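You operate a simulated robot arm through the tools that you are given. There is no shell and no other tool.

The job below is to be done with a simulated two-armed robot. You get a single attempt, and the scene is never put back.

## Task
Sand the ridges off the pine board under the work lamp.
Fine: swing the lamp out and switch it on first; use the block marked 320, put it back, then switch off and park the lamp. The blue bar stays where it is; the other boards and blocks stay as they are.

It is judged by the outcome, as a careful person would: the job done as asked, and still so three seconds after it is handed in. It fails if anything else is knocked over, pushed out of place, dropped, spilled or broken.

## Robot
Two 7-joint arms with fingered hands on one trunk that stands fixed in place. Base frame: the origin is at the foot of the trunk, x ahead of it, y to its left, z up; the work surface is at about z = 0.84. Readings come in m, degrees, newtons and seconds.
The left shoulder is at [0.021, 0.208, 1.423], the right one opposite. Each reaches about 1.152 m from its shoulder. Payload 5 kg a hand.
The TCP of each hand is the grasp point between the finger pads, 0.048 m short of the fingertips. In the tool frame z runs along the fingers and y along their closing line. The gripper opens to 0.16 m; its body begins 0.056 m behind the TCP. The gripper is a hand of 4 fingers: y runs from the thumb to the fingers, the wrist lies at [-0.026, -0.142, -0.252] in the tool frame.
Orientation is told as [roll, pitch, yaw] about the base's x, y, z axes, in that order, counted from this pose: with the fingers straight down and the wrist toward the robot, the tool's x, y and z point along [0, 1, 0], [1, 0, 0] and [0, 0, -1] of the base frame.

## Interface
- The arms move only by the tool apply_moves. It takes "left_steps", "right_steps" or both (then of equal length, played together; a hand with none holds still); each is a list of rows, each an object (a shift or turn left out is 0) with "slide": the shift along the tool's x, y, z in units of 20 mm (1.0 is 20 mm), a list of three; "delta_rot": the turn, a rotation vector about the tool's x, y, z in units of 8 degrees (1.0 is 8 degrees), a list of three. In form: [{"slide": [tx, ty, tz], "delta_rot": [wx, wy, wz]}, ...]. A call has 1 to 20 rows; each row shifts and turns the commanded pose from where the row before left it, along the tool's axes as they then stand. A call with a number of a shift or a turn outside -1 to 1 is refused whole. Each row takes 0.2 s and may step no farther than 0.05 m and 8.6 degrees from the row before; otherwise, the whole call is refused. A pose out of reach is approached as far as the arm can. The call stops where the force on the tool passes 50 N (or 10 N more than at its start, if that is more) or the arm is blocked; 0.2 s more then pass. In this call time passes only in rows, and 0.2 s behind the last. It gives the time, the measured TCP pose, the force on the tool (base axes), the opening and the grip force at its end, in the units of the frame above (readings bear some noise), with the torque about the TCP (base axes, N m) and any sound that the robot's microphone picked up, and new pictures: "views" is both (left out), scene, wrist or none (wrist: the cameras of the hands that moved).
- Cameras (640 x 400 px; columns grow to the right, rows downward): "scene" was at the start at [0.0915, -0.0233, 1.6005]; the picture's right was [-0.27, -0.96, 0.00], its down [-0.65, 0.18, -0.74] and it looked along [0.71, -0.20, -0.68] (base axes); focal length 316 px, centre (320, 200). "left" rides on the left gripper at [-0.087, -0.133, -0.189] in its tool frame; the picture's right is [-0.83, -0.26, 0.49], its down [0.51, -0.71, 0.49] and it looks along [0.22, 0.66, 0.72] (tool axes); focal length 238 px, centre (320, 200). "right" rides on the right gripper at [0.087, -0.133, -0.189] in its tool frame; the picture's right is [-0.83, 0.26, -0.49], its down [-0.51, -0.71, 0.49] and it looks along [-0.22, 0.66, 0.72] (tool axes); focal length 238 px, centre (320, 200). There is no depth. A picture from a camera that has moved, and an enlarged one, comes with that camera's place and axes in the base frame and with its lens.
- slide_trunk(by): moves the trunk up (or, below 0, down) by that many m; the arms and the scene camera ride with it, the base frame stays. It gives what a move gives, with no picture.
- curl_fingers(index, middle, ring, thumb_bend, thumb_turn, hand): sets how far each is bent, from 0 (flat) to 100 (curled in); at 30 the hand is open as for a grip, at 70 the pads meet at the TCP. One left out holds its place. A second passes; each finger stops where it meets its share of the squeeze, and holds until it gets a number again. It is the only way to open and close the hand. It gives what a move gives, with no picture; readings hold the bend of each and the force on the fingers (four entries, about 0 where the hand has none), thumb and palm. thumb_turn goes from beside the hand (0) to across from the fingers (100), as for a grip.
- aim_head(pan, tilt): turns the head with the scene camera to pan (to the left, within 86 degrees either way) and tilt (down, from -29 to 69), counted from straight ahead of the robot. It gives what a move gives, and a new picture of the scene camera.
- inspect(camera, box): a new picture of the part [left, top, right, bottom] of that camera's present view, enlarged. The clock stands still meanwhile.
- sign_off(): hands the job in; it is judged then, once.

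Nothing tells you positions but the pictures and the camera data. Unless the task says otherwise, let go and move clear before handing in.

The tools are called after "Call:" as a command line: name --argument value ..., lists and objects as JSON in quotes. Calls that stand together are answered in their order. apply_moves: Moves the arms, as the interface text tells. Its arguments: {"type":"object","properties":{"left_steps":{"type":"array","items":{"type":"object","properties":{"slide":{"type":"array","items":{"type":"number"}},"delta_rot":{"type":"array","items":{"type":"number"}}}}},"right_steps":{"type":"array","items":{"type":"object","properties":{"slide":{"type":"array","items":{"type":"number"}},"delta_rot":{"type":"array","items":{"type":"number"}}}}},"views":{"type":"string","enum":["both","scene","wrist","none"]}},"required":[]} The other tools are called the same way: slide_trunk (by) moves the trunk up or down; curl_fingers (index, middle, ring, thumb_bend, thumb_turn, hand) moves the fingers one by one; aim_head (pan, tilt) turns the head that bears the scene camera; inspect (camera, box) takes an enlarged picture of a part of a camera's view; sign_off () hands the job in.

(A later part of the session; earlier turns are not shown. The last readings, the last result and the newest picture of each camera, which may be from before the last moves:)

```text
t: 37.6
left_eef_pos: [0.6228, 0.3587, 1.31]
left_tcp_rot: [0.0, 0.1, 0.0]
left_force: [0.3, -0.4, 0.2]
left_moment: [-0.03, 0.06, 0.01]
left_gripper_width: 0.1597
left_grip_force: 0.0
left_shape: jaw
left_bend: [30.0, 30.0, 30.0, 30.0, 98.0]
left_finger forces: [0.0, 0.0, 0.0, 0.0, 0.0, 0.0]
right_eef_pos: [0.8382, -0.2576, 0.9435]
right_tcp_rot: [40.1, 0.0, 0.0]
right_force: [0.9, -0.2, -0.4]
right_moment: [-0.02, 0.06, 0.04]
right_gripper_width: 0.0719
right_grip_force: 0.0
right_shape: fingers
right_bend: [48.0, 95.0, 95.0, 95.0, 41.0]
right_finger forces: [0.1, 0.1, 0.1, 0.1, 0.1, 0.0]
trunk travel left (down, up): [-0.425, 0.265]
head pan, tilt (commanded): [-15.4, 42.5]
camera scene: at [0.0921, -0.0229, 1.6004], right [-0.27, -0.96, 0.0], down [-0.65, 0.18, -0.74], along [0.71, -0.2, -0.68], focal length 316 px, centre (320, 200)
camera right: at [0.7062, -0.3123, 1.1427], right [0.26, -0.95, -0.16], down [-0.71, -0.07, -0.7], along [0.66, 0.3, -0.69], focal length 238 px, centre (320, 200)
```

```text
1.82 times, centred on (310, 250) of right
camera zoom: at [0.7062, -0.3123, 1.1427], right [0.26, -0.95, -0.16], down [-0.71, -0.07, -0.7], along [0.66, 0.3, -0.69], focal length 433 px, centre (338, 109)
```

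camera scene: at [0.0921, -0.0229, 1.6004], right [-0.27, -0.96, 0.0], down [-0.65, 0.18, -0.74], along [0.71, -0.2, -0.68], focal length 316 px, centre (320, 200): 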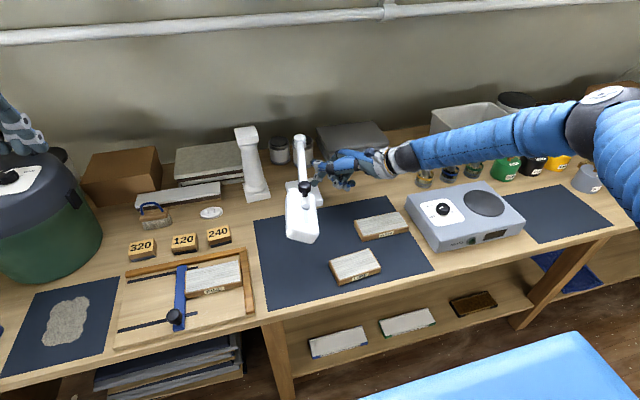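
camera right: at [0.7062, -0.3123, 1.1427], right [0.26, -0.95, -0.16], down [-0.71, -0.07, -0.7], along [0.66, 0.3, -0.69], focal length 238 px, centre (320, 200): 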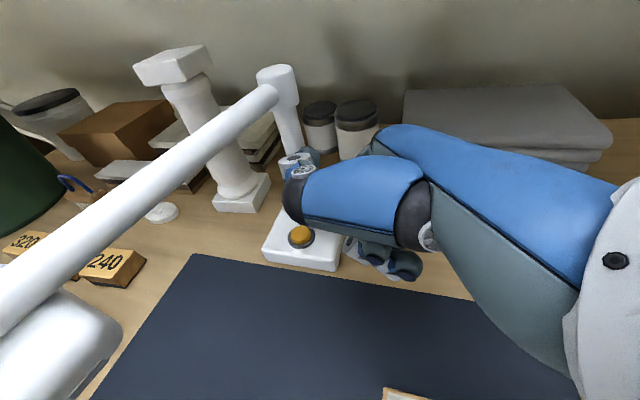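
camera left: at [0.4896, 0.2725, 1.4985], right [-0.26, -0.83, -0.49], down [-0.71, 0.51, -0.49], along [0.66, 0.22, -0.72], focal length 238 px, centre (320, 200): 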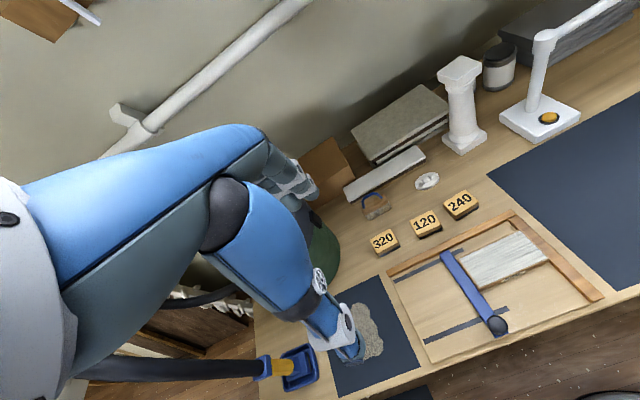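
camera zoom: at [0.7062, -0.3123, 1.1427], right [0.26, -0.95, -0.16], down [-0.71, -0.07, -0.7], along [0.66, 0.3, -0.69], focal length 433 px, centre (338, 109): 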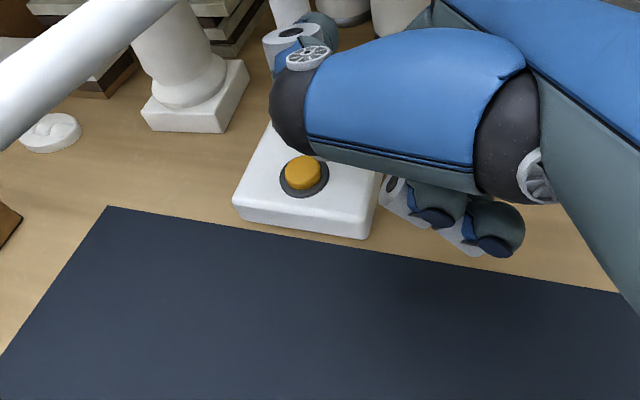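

The fingertip is about 5 cm from the button, and the thumb will pass below the lamp arm with clearance. I'll move the tip over the button, then press straight down in small steps.

Call:
apply_moves --right_steps '[{"slide": [0.065, 0.05, 0.75]}, {"slide": [0.065, 0.05, 0.75]}, {"slide": [0.065, 0.05, 0.75]}]' --views "both"

Call:
inspect --camera "right" --box '[240, 140, 400, 280]'

Call:
inspect --camera "scene" --box '[280, 130, 370, 220]'

Call:
inspect --camera "left" --box '[470, 50, 640, 160]'

```text
t: 38.4
left_eef_pos: [0.6211, 0.3578, 1.3112]
left_tcp_rot: [0.0, 0.1, -0.2]
left_force: [0.0, -0.2, 0.7]
left_moment: [-0.02, -0.02, 0.02]
left_gripper_width: 0.1597
left_grip_force: 0.1
left_shape: jaw
left_bend: [30.0, 30.0, 30.0, 30.0, 98.0]
left_finger forces: [0.0, 0.1, 0.1, 0.0, 0.0, 0.0]
right_eef_pos: [0.8432, -0.2295, 0.914]
right_tcp_rot: [40.0, -0.2, -0.1]
right_force: [-1.4, -5.2, 10.5]
right_moment: [0.17, -0.56, -0.33]
right_gripper_width: 0.072
right_grip_force: 5.3
right_shape: fingers
right_bend: [49.0, 95.0, 95.0, 95.0, 41.0]
right_finger forces: [10.4, 0.1, 0.0, 0.0, 0.0, 0.1]
trunk travel left (down, up): [-0.425, 0.265]
head pan, tilt (commanded): [-15.4, 42.5]
heard: click
camera scene: at [0.0901, -0.0234, 1.6008], right [-0.27, -0.96, 0.0], down [-0.65, 0.18, -0.74], along [0.71, -0.2, -0.68], focal length 316 px, centre (320, 200)
camera right: at [0.7094, -0.2837, 1.1134], right [0.26, -0.95, -0.16], down [-0.71, -0.07, -0.7], along [0.66, 0.3, -0.69], focal length 238 px, centre (320, 200)
```

scene: 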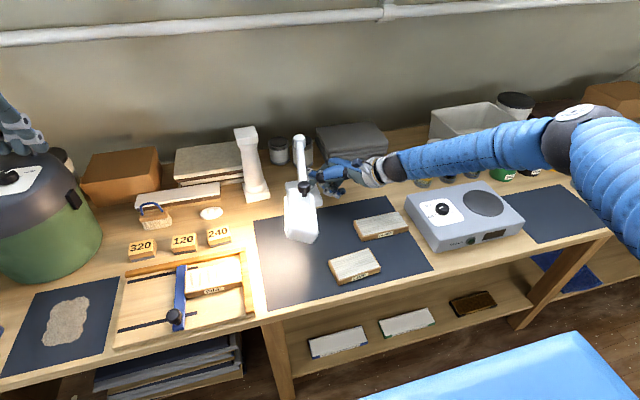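
right: 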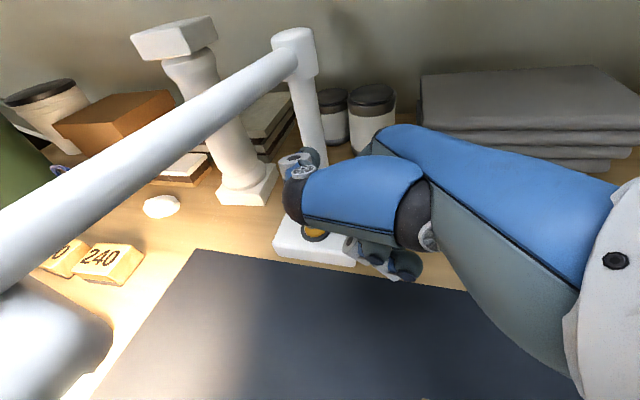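

```text
2.86 times, centred on (320, 210) of right
camera zoom: at [0.7094, -0.2837, 1.1134], right [0.26, -0.95, -0.16], down [-0.71, -0.07, -0.7], along [0.66, 0.3, -0.69], focal length 681 px, centre (320, 171)
```

zoom: 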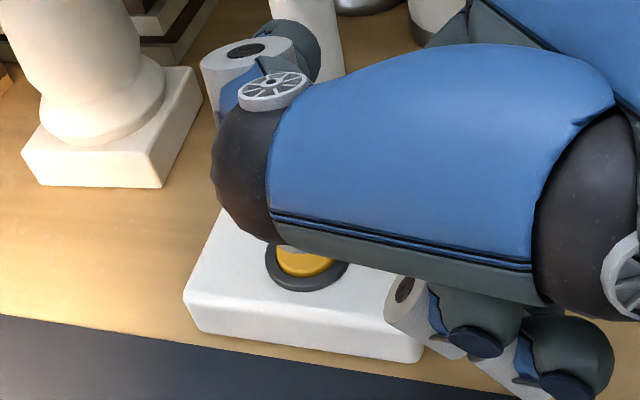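

```text
4.44 times, centred on (325, 175) of scene
camera zoom: at [0.0901, -0.0234, 1.6008], right [-0.27, -0.96, 0.0], down [-0.65, 0.18, -0.74], along [0.71, -0.2, -0.68], focal length 1404 px, centre (298, 311)
```

zoom: 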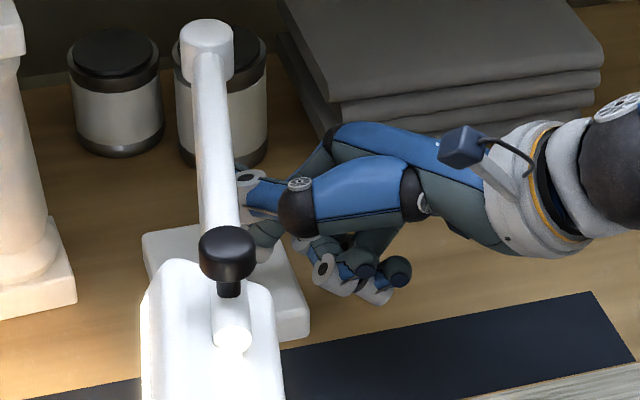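

```text
3.64 times, centred on (555, 105) of left
camera zoom: at [0.4881, 0.2712, 1.4998], right [-0.26, -0.83, -0.49], down [-0.71, 0.51, -0.49], along [0.66, 0.22, -0.72], focal length 867 px, centre (-534, 546)
```

zoom: 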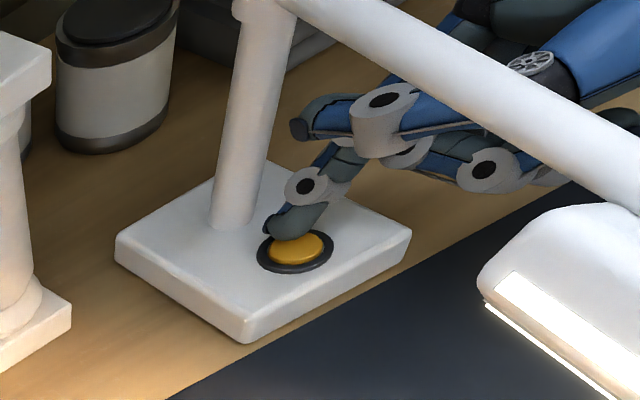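

A click was heard and the lamp is lit, throwing light left across the jig. I'll withdraw the right hand back along the finger direction.

Call:
apply_moves --right_steps '[{"slide": [0, 0, -1]}, {"slide": [0, 0, -1]}, {"slide": [0, 0, -1]}, {"slide": [0, 0, -1]}, {"slide": [0, 0, -1]}, {"slide": [0, 0, -1]}, {"slide": [0, 0, -1]}, {"slide": [0, 0, -1]}, {"slide": [0, 0, -1]}, {"slide": [0, 0, -1]}, {"slide": [0, 0, -1]}, {"slide": [0, 0, -1]}]' --views "both"

Call:
inspect --camera "scene" --box '[110, 120, 350, 350]'

Call:
inspect --camera "left" --box '[360, 160, 620, 360]'

```text
t: 41.0
left_eef_pos: [0.6208, 0.3588, 1.3105]
left_tcp_rot: [0.0, -0.1, 0.0]
left_force: [-0.8, 0.7, 0.9]
left_moment: [0.01, -0.04, 0.0]
left_gripper_width: 0.1597
left_grip_force: 0.1
left_shape: jaw
left_bend: [30.0, 30.0, 30.0, 30.0, 98.0]
left_finger forces: [0.0, 0.1, 0.0, 0.0, 0.1, 0.0]
right_eef_pos: [0.8411, -0.381, 1.0967]
right_tcp_rot: [40.0, 0.1, 0.0]
right_force: [0.3, 1.0, -1.5]
right_moment: [0.05, -0.06, -0.06]
right_gripper_width: 0.0721
right_grip_force: 0.0
right_shape: fingers
right_bend: [48.0, 95.0, 95.0, 95.0, 41.0]
right_finger forces: [0.0, 0.0, 0.0, 0.0, 0.0, 0.1]
trunk travel left (down, up): [-0.425, 0.265]
head pan, tilt (commanded): [-15.4, 42.5]
camera scene: at [0.0909, -0.0234, 1.6006], right [-0.27, -0.96, 0.0], down [-0.65, 0.18, -0.74], along [0.71, -0.2, -0.68], focal length 316 px, centre (320, 200)
camera right: at [0.7092, -0.4363, 1.2961], right [0.26, -0.95, -0.16], down [-0.71, -0.07, -0.7], along [0.65, 0.3, -0.69], focal length 238 px, centre (320, 200)
```

scene: 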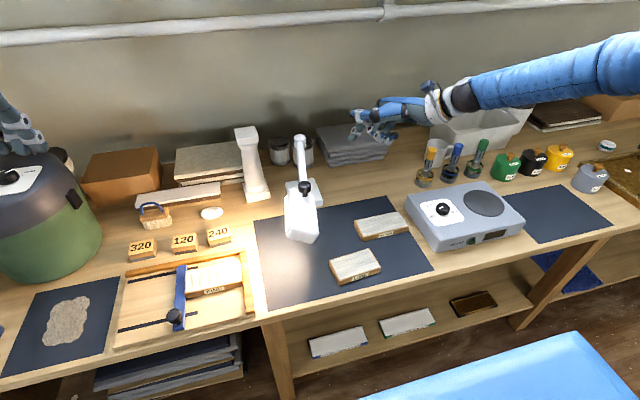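
right: 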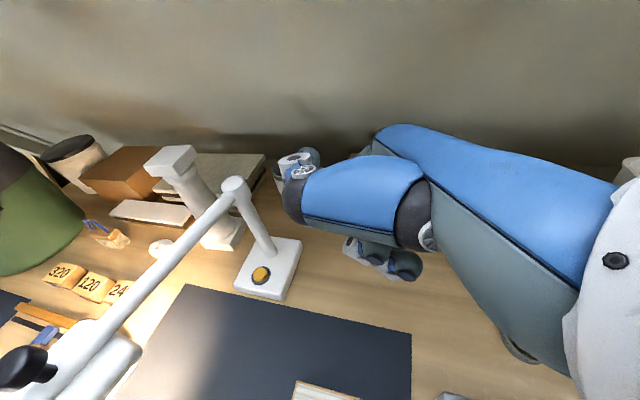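

```text
1.74 times, centred on (230, 235) of scene
camera zoom: at [0.0909, -0.0234, 1.6006], right [-0.27, -0.96, 0.0], down [-0.65, 0.18, -0.74], along [0.71, -0.2, -0.68], focal length 549 px, centre (476, 139)
```

zoom: 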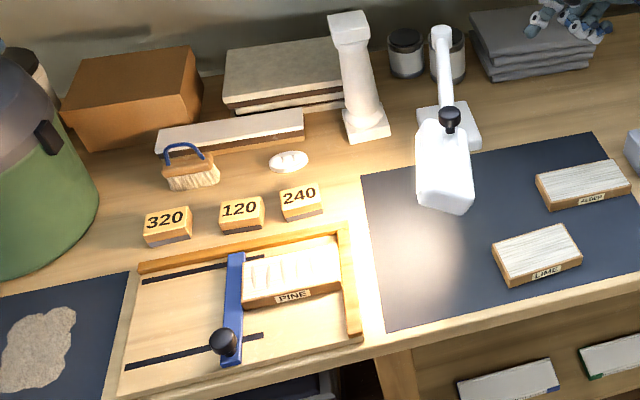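

```text
2.00 times, centred on (490, 260) of left
camera zoom: at [0.4885, 0.2717, 1.4994], right [-0.26, -0.83, -0.49], down [-0.71, 0.51, -0.49], along [0.66, 0.22, -0.72], focal length 477 px, centre (-20, 80)
```

zoom: 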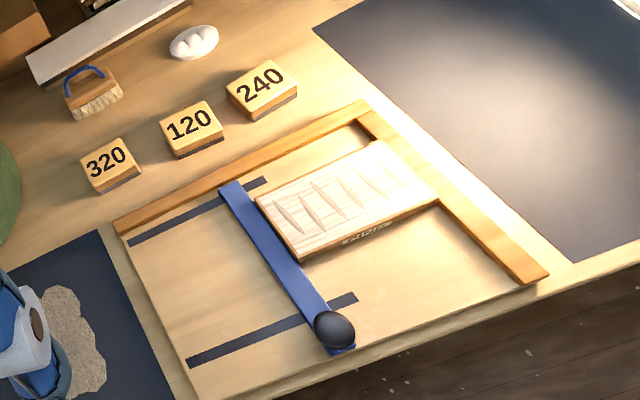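

The lamp's raking light now shows the ridges on the pine board. I'll zoom in to see exactly where they are, and refine the block's position.

Call:
inspect --camera "scene" --box '[170, 235, 260, 305]'

Call:
inspect --camera "left" --box '[460, 200, 600, 310]'

Call:
inspect --camera "scene" --box '[115, 220, 205, 280]'

Call:
inspect --camera "left" --box '[350, 200, 470, 290]'

```text
5.71 times, centred on (215, 270) of scene
camera zoom: at [0.0909, -0.0234, 1.6006], right [-0.27, -0.96, 0.0], down [-0.65, 0.18, -0.74], along [0.71, -0.2, -0.68], focal length 1804 px, centre (920, -200)
```

zoom: 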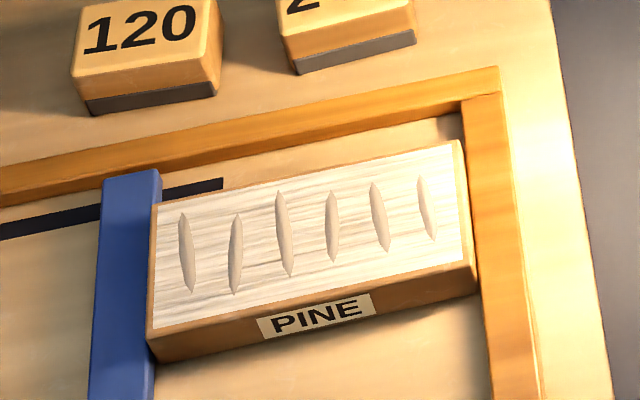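

```text
3.64 times, centred on (530, 255) of left
camera zoom: at [0.4885, 0.2717, 1.4994], right [-0.26, -0.83, -0.49], down [-0.71, 0.51, -0.49], along [0.66, 0.22, -0.72], focal length 867 px, centre (-444, 0)
```

zoom: 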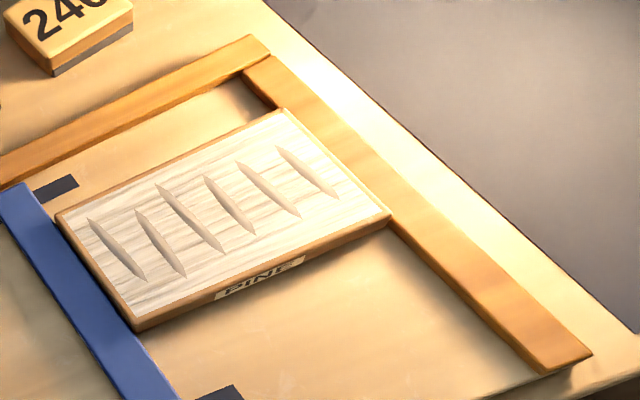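

```text
6.67 times, centred on (160, 250) of scene
camera zoom: at [0.0909, -0.0234, 1.6006], right [-0.27, -0.96, 0.0], down [-0.65, 0.18, -0.74], along [0.71, -0.2, -0.68], focal length 2105 px, centre (1387, -133)
```

zoom: 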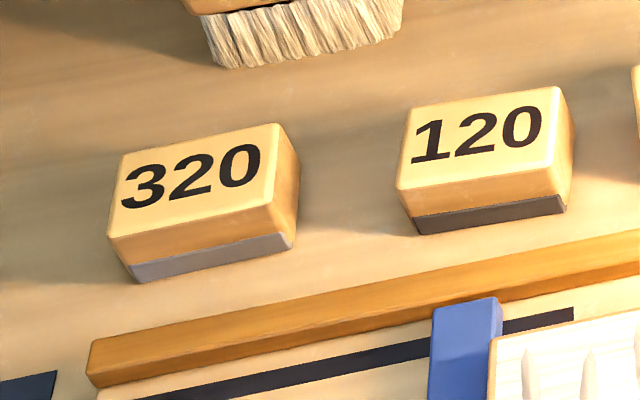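

```text
4.44 times, centred on (410, 245) of left
camera zoom: at [0.4885, 0.2717, 1.4994], right [-0.26, -0.83, -0.49], down [-0.71, 0.51, -0.49], along [0.66, 0.22, -0.72], focal length 1059 px, centre (-80, 0)
```

zoom: 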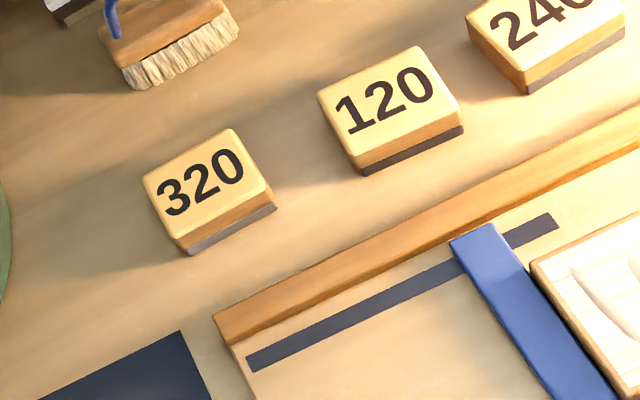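

There are six ridges across the board, about y 0.07-0.183 and x 0.62-0.672. Block 320 triangulates to x 0.783-0.832, y 0.297-0.363, top z about 0.865. I'll part-close the left hand and bring it above the block.

Call:
curl_fingers --hand "left" --index 46 --middle 46 --ring 46 --thumb_bend 46

Call:
apply_moves --left_steps '[{"slide": [-0.112, 0.715, 0.96]}, {"slide": [-0.112, 0.715, 0.96]}, {"slide": [-0.112, 0.715, 0.96]}, {"slide": [-0.112, 0.715, 0.96]}, {"slide": [-0.112, 0.715, 0.96]}, {"slide": [-0.112, 0.715, 0.96]}, {"slide": [-0.112, 0.715, 0.96]}, {"slide": [-0.112, 0.715, 0.96]}, {"slide": [-0.112, 0.715, 0.96]}, {"slide": [-0.112, 0.715, 0.96]}, {"slide": [-0.112, 0.715, 0.96]}, {"slide": [-0.112, 0.715, 0.96]}, {"slide": [-0.112, 0.715, 0.96]}]' --views "both"

Call:
inspect --camera "scene" --box '[60, 100, 240, 290]'

```text
t: 42.0
left_eef_pos: [0.6216, 0.3585, 1.309]
left_tcp_rot: [0.1, 0.0, 0.0]
left_force: [0.5, -0.2, 0.2]
left_moment: [0.01, 0.01, 0.02]
left_gripper_width: 0.1082
left_grip_force: 0.1
left_shape: fingers
left_bend: [46.0, 46.0, 46.0, 46.0, 98.0]
left_finger forces: [0.1, 0.1, 0.0, 0.0, 0.1, 0.1]
right_eef_pos: [0.8425, -0.3814, 1.0977]
right_tcp_rot: [39.9, 0.0, 0.0]
right_force: [0.4, 0.5, 0.2]
right_moment: [-0.02, -0.01, 0.01]
right_gripper_width: 0.0717
right_grip_force: 0.1
right_shape: fingers
right_bend: [48.0, 95.0, 95.0, 95.0, 41.0]
right_finger forces: [0.1, 0.1, 0.0, 0.0, 0.0, 0.1]
trunk travel left (down, up): [-0.425, 0.265]
head pan, tilt (commanded): [-15.4, 42.5]
```

```text
t: 44.8
left_eef_pos: [0.8086, 0.3316, 1.0599]
left_tcp_rot: [0.0, 0.1, 0.0]
left_force: [0.4, 0.4, 0.8]
left_moment: [0.0, 0.08, 0.0]
left_gripper_width: 0.1078
left_grip_force: 0.1
left_shape: fingers
left_bend: [46.0, 46.0, 46.0, 46.0, 98.0]
left_finger forces: [0.1, 0.0, 0.0, 0.0, 0.1, 0.1]
right_eef_pos: [0.8436, -0.3812, 1.0962]
right_tcp_rot: [40.0, 0.0, 0.1]
right_force: [0.0, -0.4, -0.3]
right_moment: [-0.02, 0.07, 0.03]
right_gripper_width: 0.0718
right_grip_force: 0.0
right_shape: fingers
right_bend: [48.0, 95.0, 95.0, 95.0, 41.0]
right_finger forces: [0.0, 0.0, 0.1, 0.0, 0.0, 0.0]
trunk travel left (down, up): [-0.425, 0.265]
head pan, tilt (commanded): [-15.4, 42.5]
camera scene: at [0.0931, -0.023, 1.6004], right [-0.26, -0.96, 0.0], down [-0.65, 0.18, -0.74], along [0.71, -0.2, -0.68], focal length 316 px, centre (320, 200)
camera left: at [0.675, 0.2439, 1.2485], right [-0.26, -0.83, -0.49], down [-0.71, 0.51, -0.49], along [0.65, 0.22, -0.72], focal length 238 px, centre (320, 200)
```

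scene: 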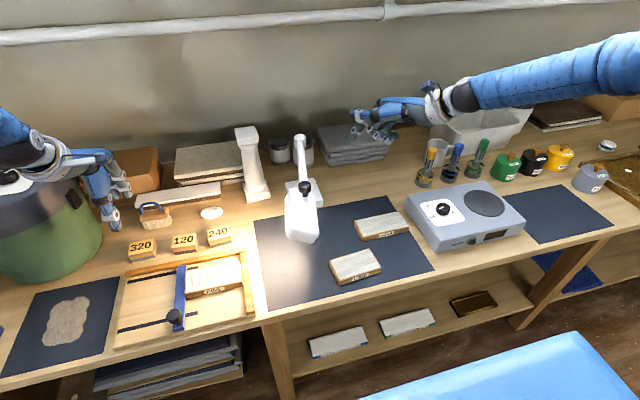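
left: 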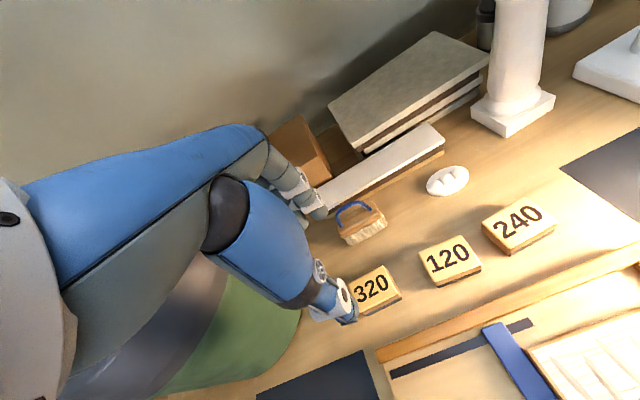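

```text
2.11 times, centred on (150, 195) of scene
camera zoom: at [0.0931, -0.023, 1.6004], right [-0.26, -0.96, 0.0], down [-0.65, 0.18, -0.74], along [0.71, -0.2, -0.68], focal length 665 px, centre (678, 210)
```

zoom: 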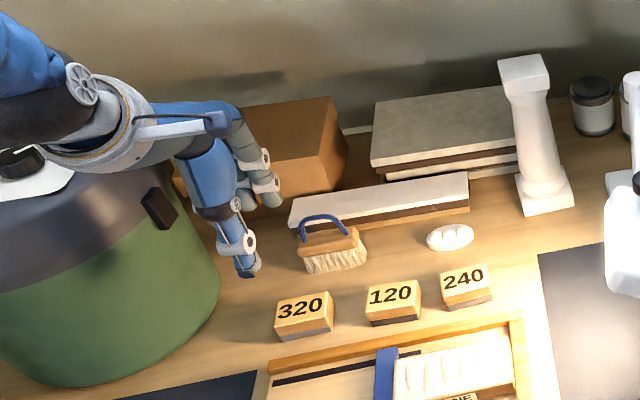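

The left hand is directly above block 320, with clear space around for the thumb and fingers and well away from the vacuum. Lowering to just above the table, then checking.

Call:
apply_moves --left_steps '[{"slide": [0, 0, 0.97]}, {"slide": [0, 0, 0.97]}, {"slide": [0, 0, 0.97]}, {"slide": [0, 0, 0.97]}, {"slide": [0, 0, 0.97]}, {"slide": [0, 0, 0.97]}, {"slide": [0, 0, 0.97]}, {"slide": [0, 0, 0.6]}]' --views "both"

Call:
inspect --camera "scene" --box '[90, 180, 210, 290]'

Call:
inspect --camera "left" --box '[230, 150, 450, 370]'

```text
t: 46.6
left_eef_pos: [0.8071, 0.3321, 0.9132]
left_tcp_rot: [0.1, 0.0, -0.1]
left_force: [0.7, 0.6, 0.5]
left_moment: [-0.01, 0.07, -0.02]
left_gripper_width: 0.1077
left_grip_force: 0.1
left_shape: fingers
left_bend: [46.0, 46.0, 46.0, 46.0, 98.0]
left_finger forces: [0.0, 0.0, 0.0, 0.1, 0.0, 0.0]
right_eef_pos: [0.8428, -0.3814, 1.0971]
right_tcp_rot: [40.1, 0.0, -0.1]
right_force: [0.6, -0.1, 0.3]
right_moment: [0.0, 0.03, -0.01]
right_gripper_width: 0.0721
right_grip_force: 0.1
right_shape: fingers
right_bend: [48.0, 95.0, 95.0, 95.0, 41.0]
right_finger forces: [0.0, 0.0, 0.0, 0.1, 0.1, 0.0]
trunk travel left (down, up): [-0.425, 0.265]
head pan, tilt (commanded): [-15.4, 42.5]
camera scene: at [0.0919, -0.0229, 1.6005], right [-0.27, -0.96, 0.0], down [-0.65, 0.18, -0.74], along [0.71, -0.2, -0.68], focal length 316 px, centre (320, 200)
camera left: at [0.6745, 0.2454, 1.1018], right [-0.26, -0.83, -0.49], down [-0.71, 0.51, -0.49], along [0.66, 0.22, -0.72], focal length 238 px, centre (320, 200)
```

scene: 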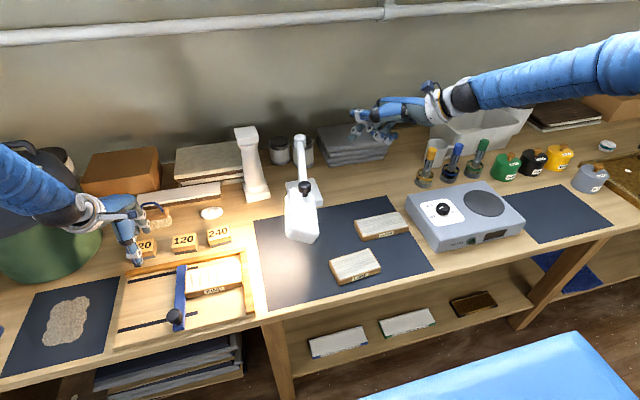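
left: 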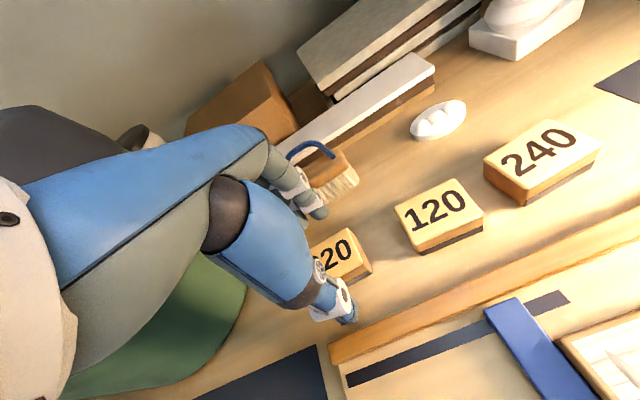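

```text
3.64 times, centred on (150, 235) of scene
camera zoom: at [0.0919, -0.0229, 1.6005], right [-0.27, -0.96, 0.0], down [-0.65, 0.18, -0.74], along [0.71, -0.2, -0.68], focal length 1148 px, centre (938, 73)
```

zoom: 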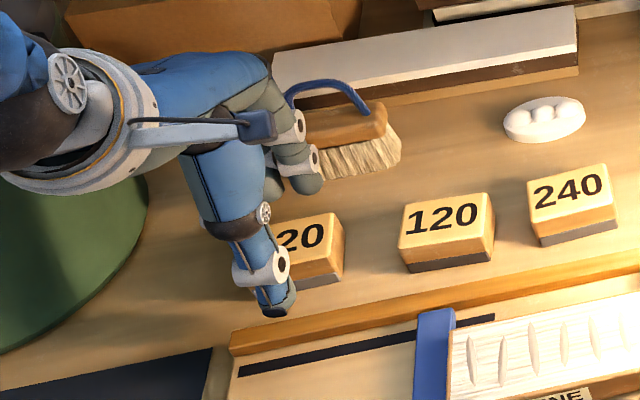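

```text
1.82 times, centred on (340, 260) of left
camera zoom: at [0.6745, 0.2454, 1.1018], right [-0.26, -0.83, -0.49], down [-0.71, 0.51, -0.49], along [0.66, 0.22, -0.72], focal length 433 px, centre (284, 91)
```

zoom: 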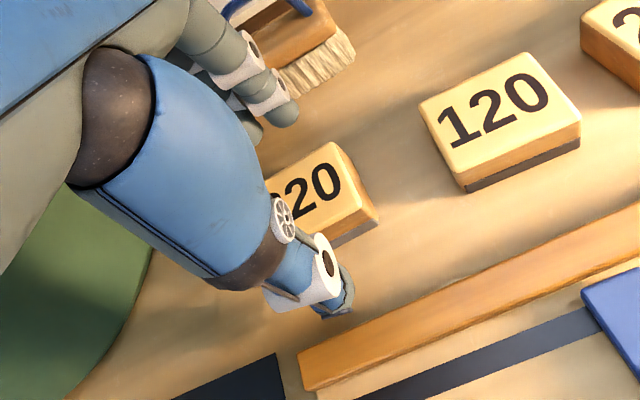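

Thumb tip is about 17 mm above the table on the near side, fingers on the far side, brush clear. I'll lower another 8 mm and begin closing.

Call:
apply_moves --left_steps '[{"slide": [-0.05, 0, 0.4]}]' --views "none"

Call:
curl_fingers --hand "left" --index 55 --middle 55 --ring 55 --thumb_bend 55

Call:
inspect --camera "scene" --box '[100, 200, 190, 280]'

Call:
inspect --camera "left" --box '[260, 180, 420, 340]'

```text
t: 47.0
left_eef_pos: [0.8083, 0.3303, 0.9047]
left_tcp_rot: [0.0, 0.0, 0.0]
left_force: [0.4, 0.3, 0.5]
left_moment: [0.01, 0.06, 0.04]
left_gripper_width: 0.1079
left_grip_force: 0.1
left_shape: fingers
left_bend: [46.0, 46.0, 46.0, 46.0, 98.0]
left_finger forces: [0.0, 0.1, 0.0, 0.0, 0.0, 0.1]
right_eef_pos: [0.8438, -0.3812, 1.0966]
right_tcp_rot: [40.0, 0.1, 0.0]
right_force: [0.0, 0.2, -0.4]
right_moment: [0.03, 0.04, 0.06]
right_gripper_width: 0.0716
right_grip_force: 0.0
right_shape: fingers
right_bend: [48.0, 95.0, 95.0, 95.0, 41.0]
right_finger forces: [0.1, 0.1, 0.0, 0.0, 0.1, 0.0]
trunk travel left (down, up): [-0.425, 0.265]
head pan, tilt (commanded): [-15.4, 42.5]
```

```text
t: 48.0
left_eef_pos: [0.8071, 0.3304, 0.9064]
left_tcp_rot: [0.0, -0.1, -0.1]
left_force: [0.1, 0.9, 0.4]
left_moment: [0.01, 0.01, 0.02]
left_gripper_width: 0.0719
left_grip_force: 0.2
left_shape: fingers
left_bend: [55.0, 55.0, 55.0, 55.0, 98.0]
left_finger forces: [0.1, 0.0, 0.1, 0.1, 0.2, 0.1]
right_eef_pos: [0.8424, -0.3814, 1.0975]
right_tcp_rot: [40.0, -0.1, 0.1]
right_force: [-0.1, -0.3, 0.4]
right_moment: [-0.02, -0.02, -0.01]
right_gripper_width: 0.0715
right_grip_force: 0.1
right_shape: fingers
right_bend: [48.0, 95.0, 95.0, 95.0, 41.0]
right_finger forces: [0.0, 0.1, 0.1, 0.1, 0.0, 0.1]
trunk travel left (down, up): [-0.425, 0.265]
head pan, tilt (commanded): [-15.4, 42.5]
```

```text
5.00 times, centred on (145, 240) of scene
camera zoom: at [0.0918, -0.0232, 1.6005], right [-0.27, -0.96, 0.0], down [-0.65, 0.18, -0.74], along [0.71, -0.2, -0.68], focal length 1579 px, centre (1195, 0)
```

zoom: 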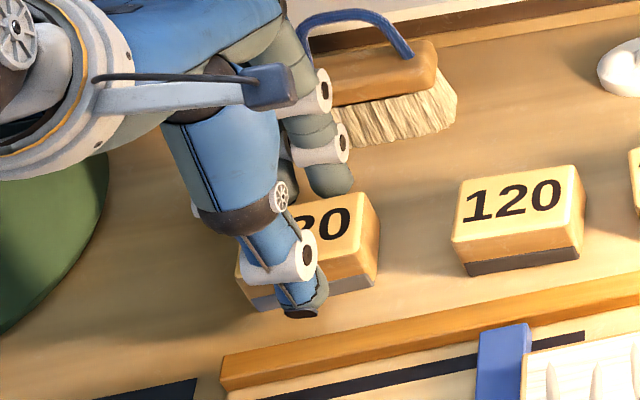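

```text
2.50 times, centred on (340, 260) of left
camera zoom: at [0.6739, 0.2436, 1.0945], right [-0.26, -0.83, -0.49], down [-0.71, 0.51, -0.49], along [0.66, 0.22, -0.72], focal length 596 px, centre (270, 50)
```

zoom: 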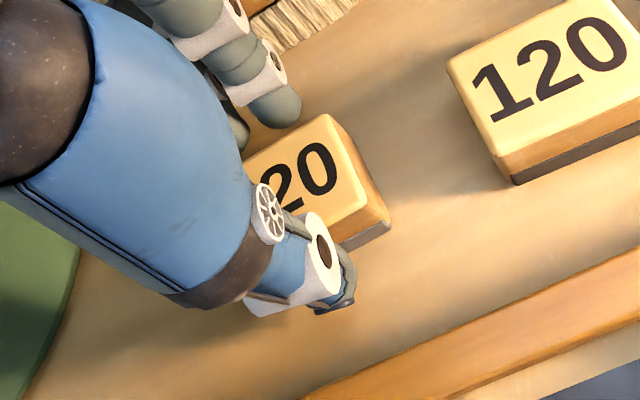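

Thumb and fingers are about 1 cm from the block on each side. Closing to grip.

Call:
curl_fingers --hand "left" --index 68 --middle 68 --ring 68 --thumb_bend 68

Call:
inspect --camera "scene" --box '[100, 200, 190, 280]'

Call:
inspect --camera "left" --box '[260, 180, 420, 340]'

```text
t: 49.0
left_eef_pos: [0.8072, 0.3316, 0.9057]
left_tcp_rot: [0.1, -0.1, 0.0]
left_force: [-0.3, -0.2, 0.0]
left_moment: [0.0, 0.02, 0.0]
left_gripper_width: 0.0557
left_grip_force: 19.2
left_shape: fingers
left_bend: [61.0, 64.0, 68.0, 59.0, 96.0]
left_finger forces: [10.9, 8.2, 0.1, 0.0, 19.1, 0.0]
right_eef_pos: [0.8432, -0.3823, 1.0965]
right_tcp_rot: [40.0, 0.0, 0.1]
right_force: [1.1, 0.2, -0.1]
right_moment: [0.0, -0.01, 0.01]
right_gripper_width: 0.072
right_grip_force: 0.1
right_shape: fingers
right_bend: [48.0, 95.0, 95.0, 95.0, 41.0]
right_finger forces: [0.1, 0.0, 0.1, 0.0, 0.1, 0.1]
trunk travel left (down, up): [-0.425, 0.265]
head pan, tilt (commanded): [-15.4, 42.5]
```

```text
5.00 times, centred on (145, 240) of scene
camera zoom: at [0.0917, -0.0232, 1.6005], right [-0.27, -0.96, 0.0], down [-0.65, 0.18, -0.74], along [0.71, -0.2, -0.68], focal length 1579 px, centre (1195, 0)
```

zoom: 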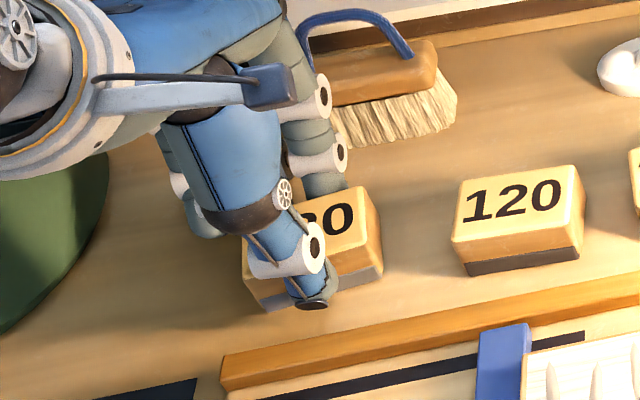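

```text
2.50 times, centred on (340, 260) of left
camera zoom: at [0.6739, 0.2436, 1.0946], right [-0.26, -0.83, -0.49], down [-0.71, 0.51, -0.49], along [0.66, 0.22, -0.72], focal length 596 px, centre (270, 50)
```

zoom: 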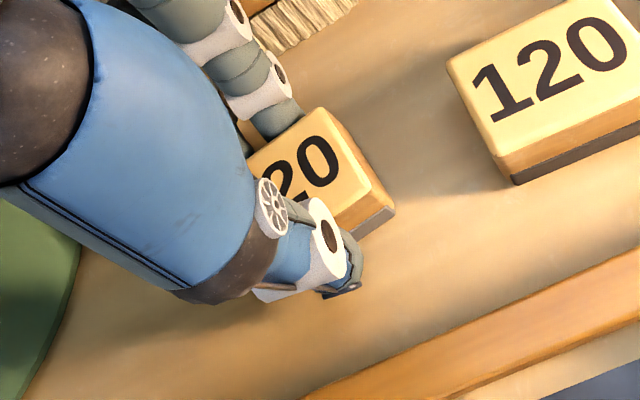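

The block is gripped at about 19 N by index, middle and thumb. I'll open the ring finger a little and lift the block a few centimetres to check the hold.

Call:
curl_fingers --hand "left" --ring 48

Call:
apply_moves --left_steps '[{"slide": [0, 0, -0.5]}, {"slide": [0, 0, -0.8]}, {"slide": [0, 0, -1]}, {"slide": [0, 0, -1]}]' --views "both"

Call:
inspect --camera "scene" --box '[80, 170, 190, 270]'

Call:
inspect --camera "left" --box '[240, 160, 440, 360]'

```text
t: 50.0
left_eef_pos: [0.8077, 0.3305, 0.9053]
left_tcp_rot: [0.0, 0.1, -0.1]
left_force: [-0.5, -0.2, 0.3]
left_moment: [0.0, -0.02, 0.01]
left_gripper_width: 0.0556
left_grip_force: 18.9
left_shape: fingers
left_bend: [61.0, 64.0, 48.0, 59.0, 96.0]
left_finger forces: [10.7, 8.3, 0.0, 0.0, 19.0, 0.1]
right_eef_pos: [0.8426, -0.3811, 1.0945]
right_tcp_rot: [40.1, 0.0, 0.1]
right_force: [0.4, -0.2, 0.1]
right_moment: [0.01, -0.04, 0.02]
right_gripper_width: 0.072
right_grip_force: 0.2
right_shape: fingers
right_bend: [48.0, 95.0, 95.0, 95.0, 41.0]
right_finger forces: [0.1, 0.0, 0.0, 0.1, 0.0, 0.0]
trunk travel left (down, up): [-0.425, 0.265]
head pan, tilt (commanded): [-15.4, 42.5]
```

```text
t: 51.0
left_eef_pos: [0.8043, 0.331, 0.9719]
left_tcp_rot: [-0.1, 0.1, 0.0]
left_force: [-0.2, 0.0, -0.7]
left_moment: [0.02, -0.14, 0.04]
left_gripper_width: 0.0559
left_grip_force: 19.0
left_shape: fingers
left_bend: [61.0, 64.0, 48.0, 59.0, 96.0]
left_finger forces: [10.9, 7.9, 0.1, 0.0, 18.9, 0.0]
right_eef_pos: [0.8416, -0.3821, 1.0962]
right_tcp_rot: [40.0, 0.0, 0.0]
right_force: [-0.6, -0.3, 0.6]
right_moment: [-0.02, -0.02, -0.04]
right_gripper_width: 0.0718
right_grip_force: 0.2
right_shape: fingers
right_bend: [48.0, 95.0, 95.0, 95.0, 41.0]
right_finger forces: [0.0, 0.0, 0.0, 0.0, 0.0, 0.1]
trunk travel left (down, up): [-0.425, 0.265]
head pan, tilt (commanded): [-15.4, 42.5]
camera scene: at [0.0911, -0.0235, 1.6006], right [-0.27, -0.96, 0.0], down [-0.65, 0.18, -0.74], along [0.71, -0.2, -0.68], focal length 316 px, centre (320, 200)
camera left: at [0.6714, 0.2437, 1.161], right [-0.26, -0.83, -0.49], down [-0.71, 0.51, -0.49], along [0.65, 0.22, -0.72], focal length 238 px, centre (320, 200)
```

scene: 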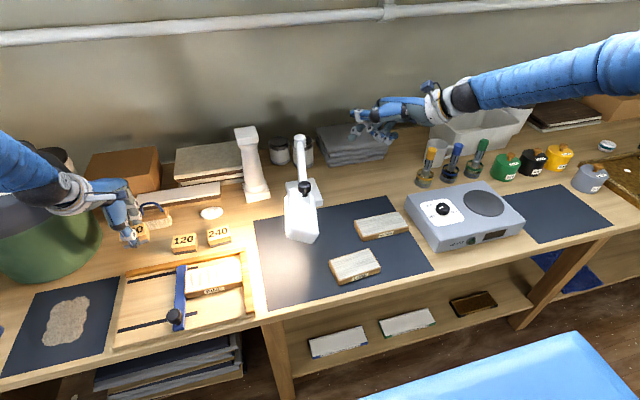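
left: 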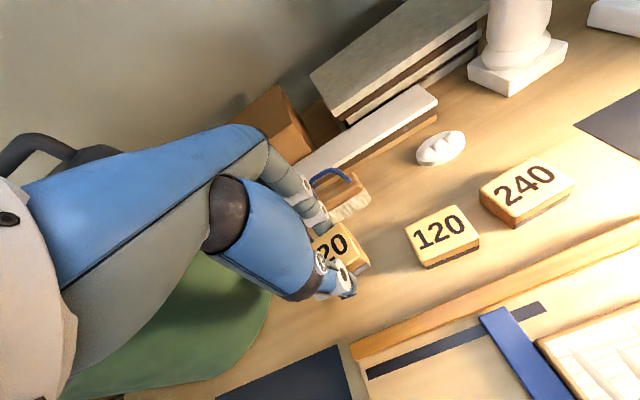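

```text
4.00 times, centred on (135, 220) of scene
camera zoom: at [0.0911, -0.0235, 1.6006], right [-0.27, -0.96, 0.0], down [-0.65, 0.18, -0.74], along [0.71, -0.2, -0.68], focal length 1263 px, centre (1060, 120)
```

zoom: 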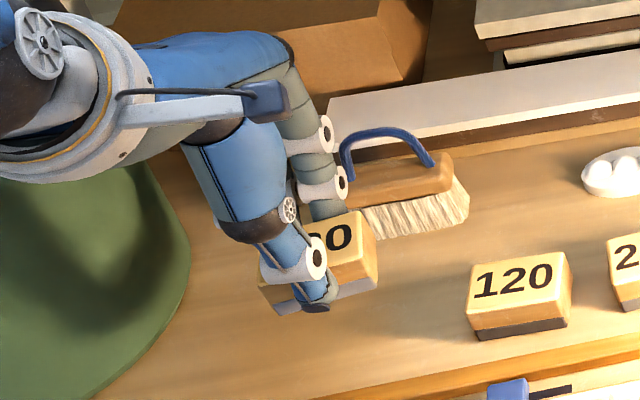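

```text
2.00 times, centred on (340, 260) of left
camera zoom: at [0.6714, 0.2437, 1.161], right [-0.26, -0.83, -0.49], down [-0.71, 0.51, -0.49], along [0.65, 0.22, -0.72], focal length 477 px, centre (280, 80)
```

zoom: 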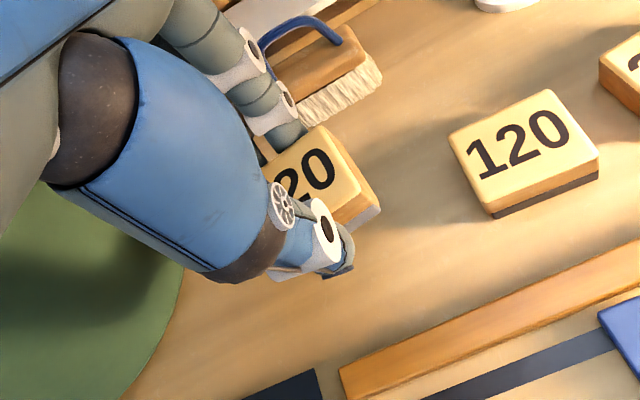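

The block lifts cleanly and level. I'll carry it over to above the pine board.

Call:
apply_moves --left_steps '[{"slide": [-0.923, -0.73, 0]}, {"slide": [-0.923, -0.73, 0]}, {"slide": [-0.923, -0.73, 0]}, {"slide": [-0.923, -0.73, 0]}, {"slide": [-0.923, -0.73, 0]}, {"slide": [-0.923, -0.73, 0]}, {"slide": [-0.923, -0.73, 0]}, {"slide": [-0.923, -0.73, 0]}, {"slide": [-0.923, -0.73, 0]}, {"slide": [-0.923, -0.73, 0]}, {"slide": [-0.923, -0.73, 0]}]' --views "both"

Call:
inspect --camera "scene" --box '[150, 190, 270, 310]'

Call:
inspect --camera "left" --box '[240, 160, 460, 380]'

```text
t: 53.4
left_eef_pos: [0.6472, 0.1275, 0.9724]
left_tcp_rot: [0.1, 0.0, 0.0]
left_force: [0.2, -0.2, -0.5]
left_moment: [0.03, -0.01, 0.04]
left_gripper_width: 0.0555
left_grip_force: 18.7
left_shape: fingers
left_bend: [61.0, 64.0, 48.0, 59.0, 96.0]
left_finger forces: [10.9, 8.0, 0.0, 0.0, 19.0, 0.0]
right_eef_pos: [0.8432, -0.3832, 1.0965]
right_tcp_rot: [40.1, 0.0, 0.0]
right_force: [-0.8, -0.6, 0.7]
right_moment: [0.07, -0.03, -0.06]
right_gripper_width: 0.0719
right_grip_force: 0.0
right_shape: fingers
right_bend: [48.0, 95.0, 95.0, 95.0, 41.0]
right_finger forces: [0.0, 0.0, 0.0, 0.1, 0.0, 0.0]
trunk travel left (down, up): [-0.425, 0.265]
head pan, tilt (commanded): [-15.4, 42.5]
camera scene: at [0.091, -0.0245, 1.6005], right [-0.27, -0.96, 0.0], down [-0.65, 0.18, -0.74], along [0.71, -0.19, -0.68], focal length 316 px, centre (320, 200)
camera left: at [0.514, 0.0404, 1.161], right [-0.26, -0.83, -0.49], down [-0.71, 0.51, -0.49], along [0.66, 0.22, -0.72], focal length 238 px, centre (320, 200)
```

scene: 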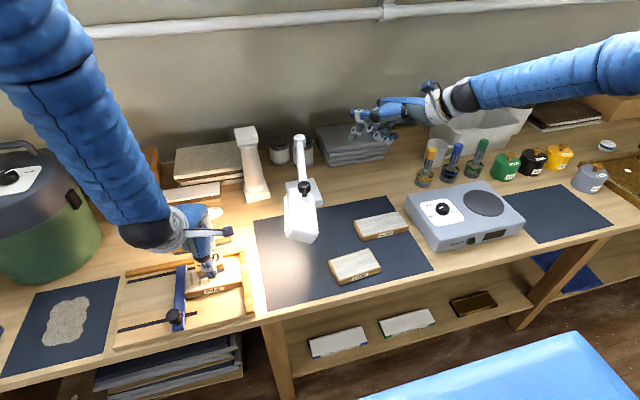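
left: 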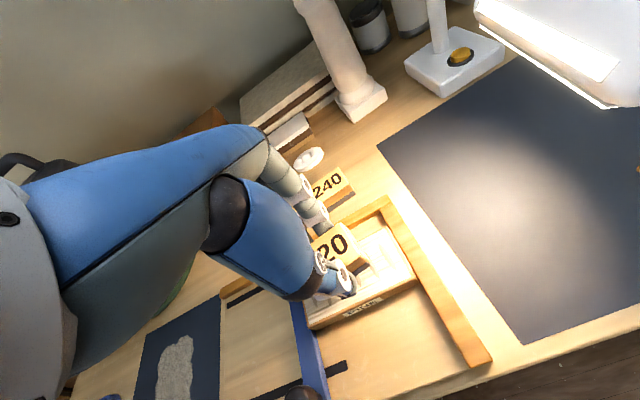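

```text
3.33 times, centred on (210, 250) of scene
camera zoom: at [0.091, -0.0245, 1.6005], right [-0.27, -0.96, 0.0], down [-0.65, 0.18, -0.74], along [0.71, -0.19, -0.68], focal length 1053 px, centre (687, 33)
```

zoom: 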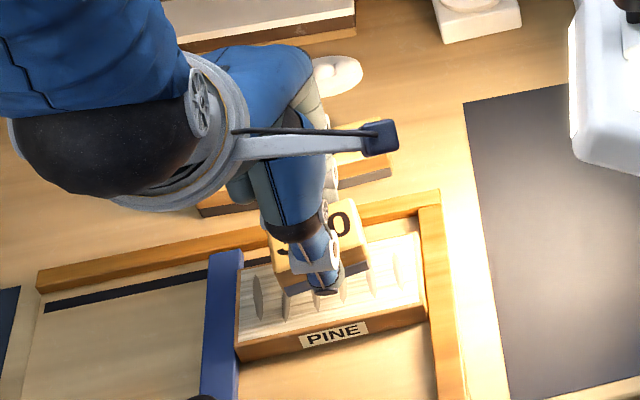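

```text
1.82 times, centred on (350, 270) of left
camera zoom: at [0.514, 0.0404, 1.161], right [-0.26, -0.83, -0.49], down [-0.71, 0.51, -0.49], along [0.66, 0.22, -0.72], focal length 433 px, centre (266, 73)
```

zoom: 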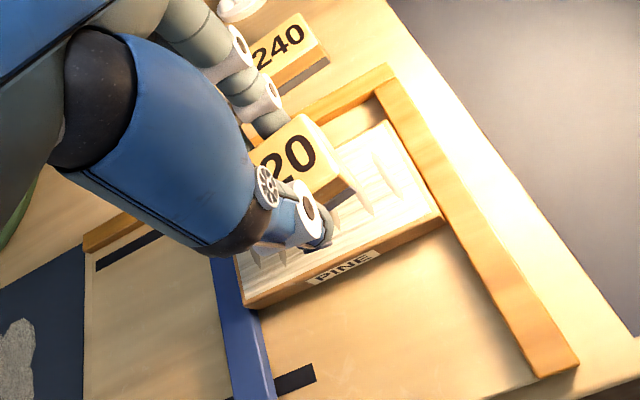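

The block is centered over the board. Lowering to just above contact, then touching down in small steps.

Call:
apply_moves --left_steps '[{"slide": [0, 0, 0.8]}, {"slide": [0, 0, 0.7]}, {"slide": [0, 0, 0.2]}, {"slide": [0, 0, 0.1]}]' --views "none"

Call:
inspect --camera "left" --box '[270, 200, 430, 340]'

Call:
inspect --camera "scene" --box '[165, 220, 265, 310]'

```text
t: 54.4
left_eef_pos: [0.6464, 0.1263, 0.9357]
left_tcp_rot: [0.0, 0.2, 0.1]
left_force: [-0.2, 1.3, 9.0]
left_moment: [0.56, 0.07, 0.17]
left_gripper_width: 0.0495
left_grip_force: 15.1
left_shape: fingers
left_bend: [63.0, 66.0, 48.0, 61.0, 96.0]
left_finger forces: [9.9, 5.8, 0.0, 0.0, 15.0, 0.0]
right_eef_pos: [0.841, -0.3821, 1.0971]
right_tcp_rot: [39.9, 0.0, 0.0]
right_force: [0.8, -0.3, -0.2]
right_moment: [0.04, -0.03, -0.01]
right_gripper_width: 0.0716
right_grip_force: 0.0
right_shape: fingers
right_bend: [48.0, 95.0, 95.0, 95.0, 41.0]
right_finger forces: [0.0, 0.1, 0.1, 0.1, 0.1, 0.0]
trunk travel left (down, up): [-0.425, 0.265]
head pan, tilt (commanded): [-15.4, 42.5]
```

```text
2.86 times, centred on (350, 270) of left
camera zoom: at [0.513, 0.0396, 1.1247], right [-0.26, -0.83, -0.49], down [-0.71, 0.51, -0.49], along [0.65, 0.22, -0.72], focal length 681 px, centre (234, 0)
```

zoom: 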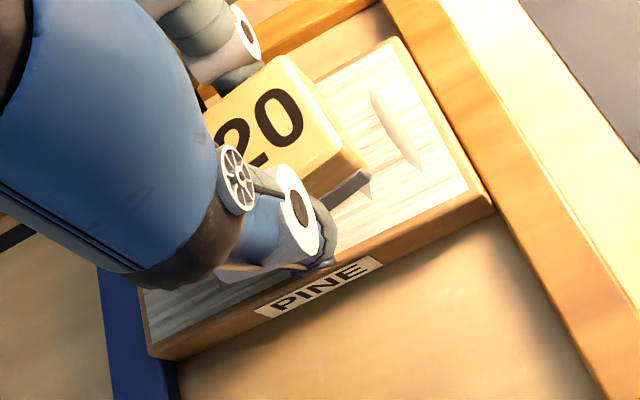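

```text
4.44 times, centred on (215, 265) of scene
camera zoom: at [0.091, -0.0238, 1.6005], right [-0.27, -0.96, 0.0], down [-0.65, 0.18, -0.74], along [0.71, -0.2, -0.68], focal length 1404 px, centre (787, -89)
```

zoom: 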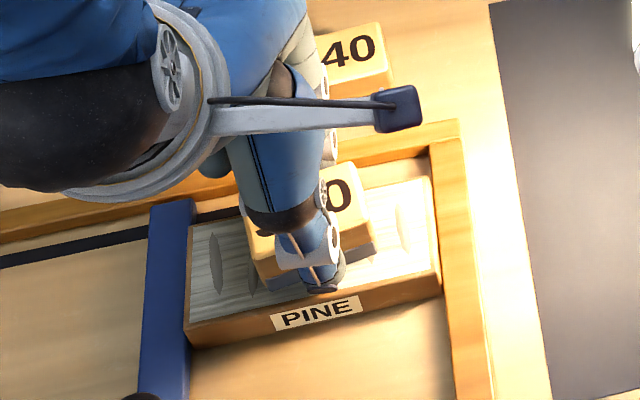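

The block is on the board with about 9 N of downward load. I'll make a first stroke along the grain to the right end and back, and watch force and result.

Call:
apply_moves --left_steps '[{"slide": [-0.6, 0, 0]}, {"slide": [-0.6, 0, 0]}, {"slide": [-0.6, 0, 0]}]' --views "none"

Call:
inspect --camera "left" --box '[270, 200, 430, 340]'

Call:
inspect --camera "scene" --box '[165, 220, 265, 310]'

```text
t: 55.2
left_eef_pos: [0.6458, 0.0899, 0.9355]
left_tcp_rot: [0.0, 0.1, 0.0]
left_force: [-1.3, -0.7, 2.4]
left_moment: [0.02, 0.12, 0.02]
left_gripper_width: 0.0502
left_grip_force: 17.3
left_shape: fingers
left_bend: [63.0, 65.0, 48.0, 61.0, 96.0]
left_finger forces: [9.8, 7.0, 0.1, 0.1, 18.0, 0.0]
right_eef_pos: [0.8421, -0.3811, 1.0951]
right_tcp_rot: [39.9, 0.1, 0.1]
right_force: [0.8, -1.2, 0.2]
right_moment: [0.05, 0.0, -0.04]
right_gripper_width: 0.0721
right_grip_force: 0.1
right_shape: fingers
right_bend: [48.0, 95.0, 95.0, 95.0, 41.0]
right_finger forces: [0.0, 0.0, 0.1, 0.0, 0.1, 0.0]
trunk travel left (down, up): [-0.425, 0.265]
head pan, tilt (commanded): [-15.4, 42.5]
```

```text
2.86 times, centred on (350, 270) of left
camera zoom: at [0.5116, 0.0028, 1.1249], right [-0.26, -0.83, -0.49], down [-0.71, 0.51, -0.49], along [0.65, 0.22, -0.72], focal length 681 px, centre (234, 0)
```

zoom: 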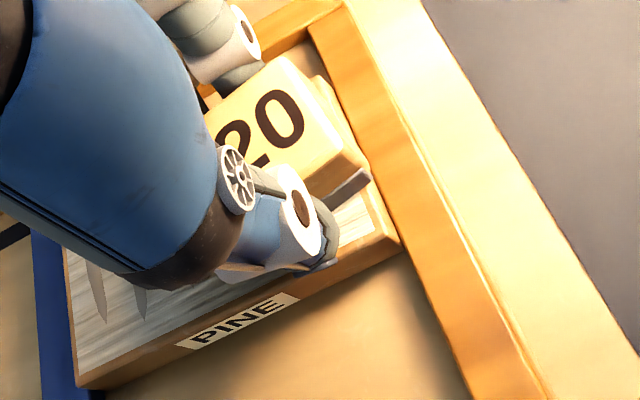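

```text
4.44 times, centred on (215, 265) of scene
camera zoom: at [0.0916, -0.0241, 1.6004], right [-0.27, -0.96, 0.0], down [-0.65, 0.18, -0.74], along [0.71, -0.2, -0.68], focal length 1404 px, centre (787, -89)
```

zoom: 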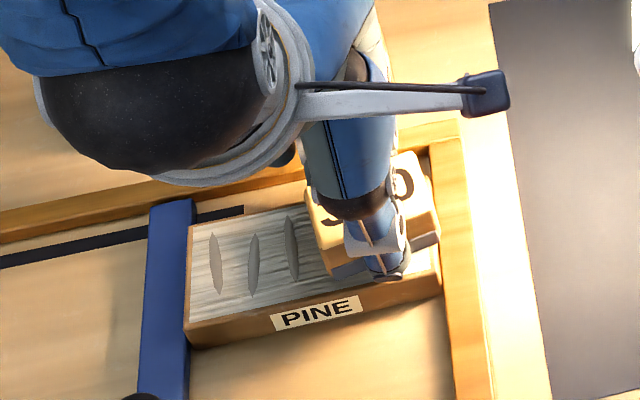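

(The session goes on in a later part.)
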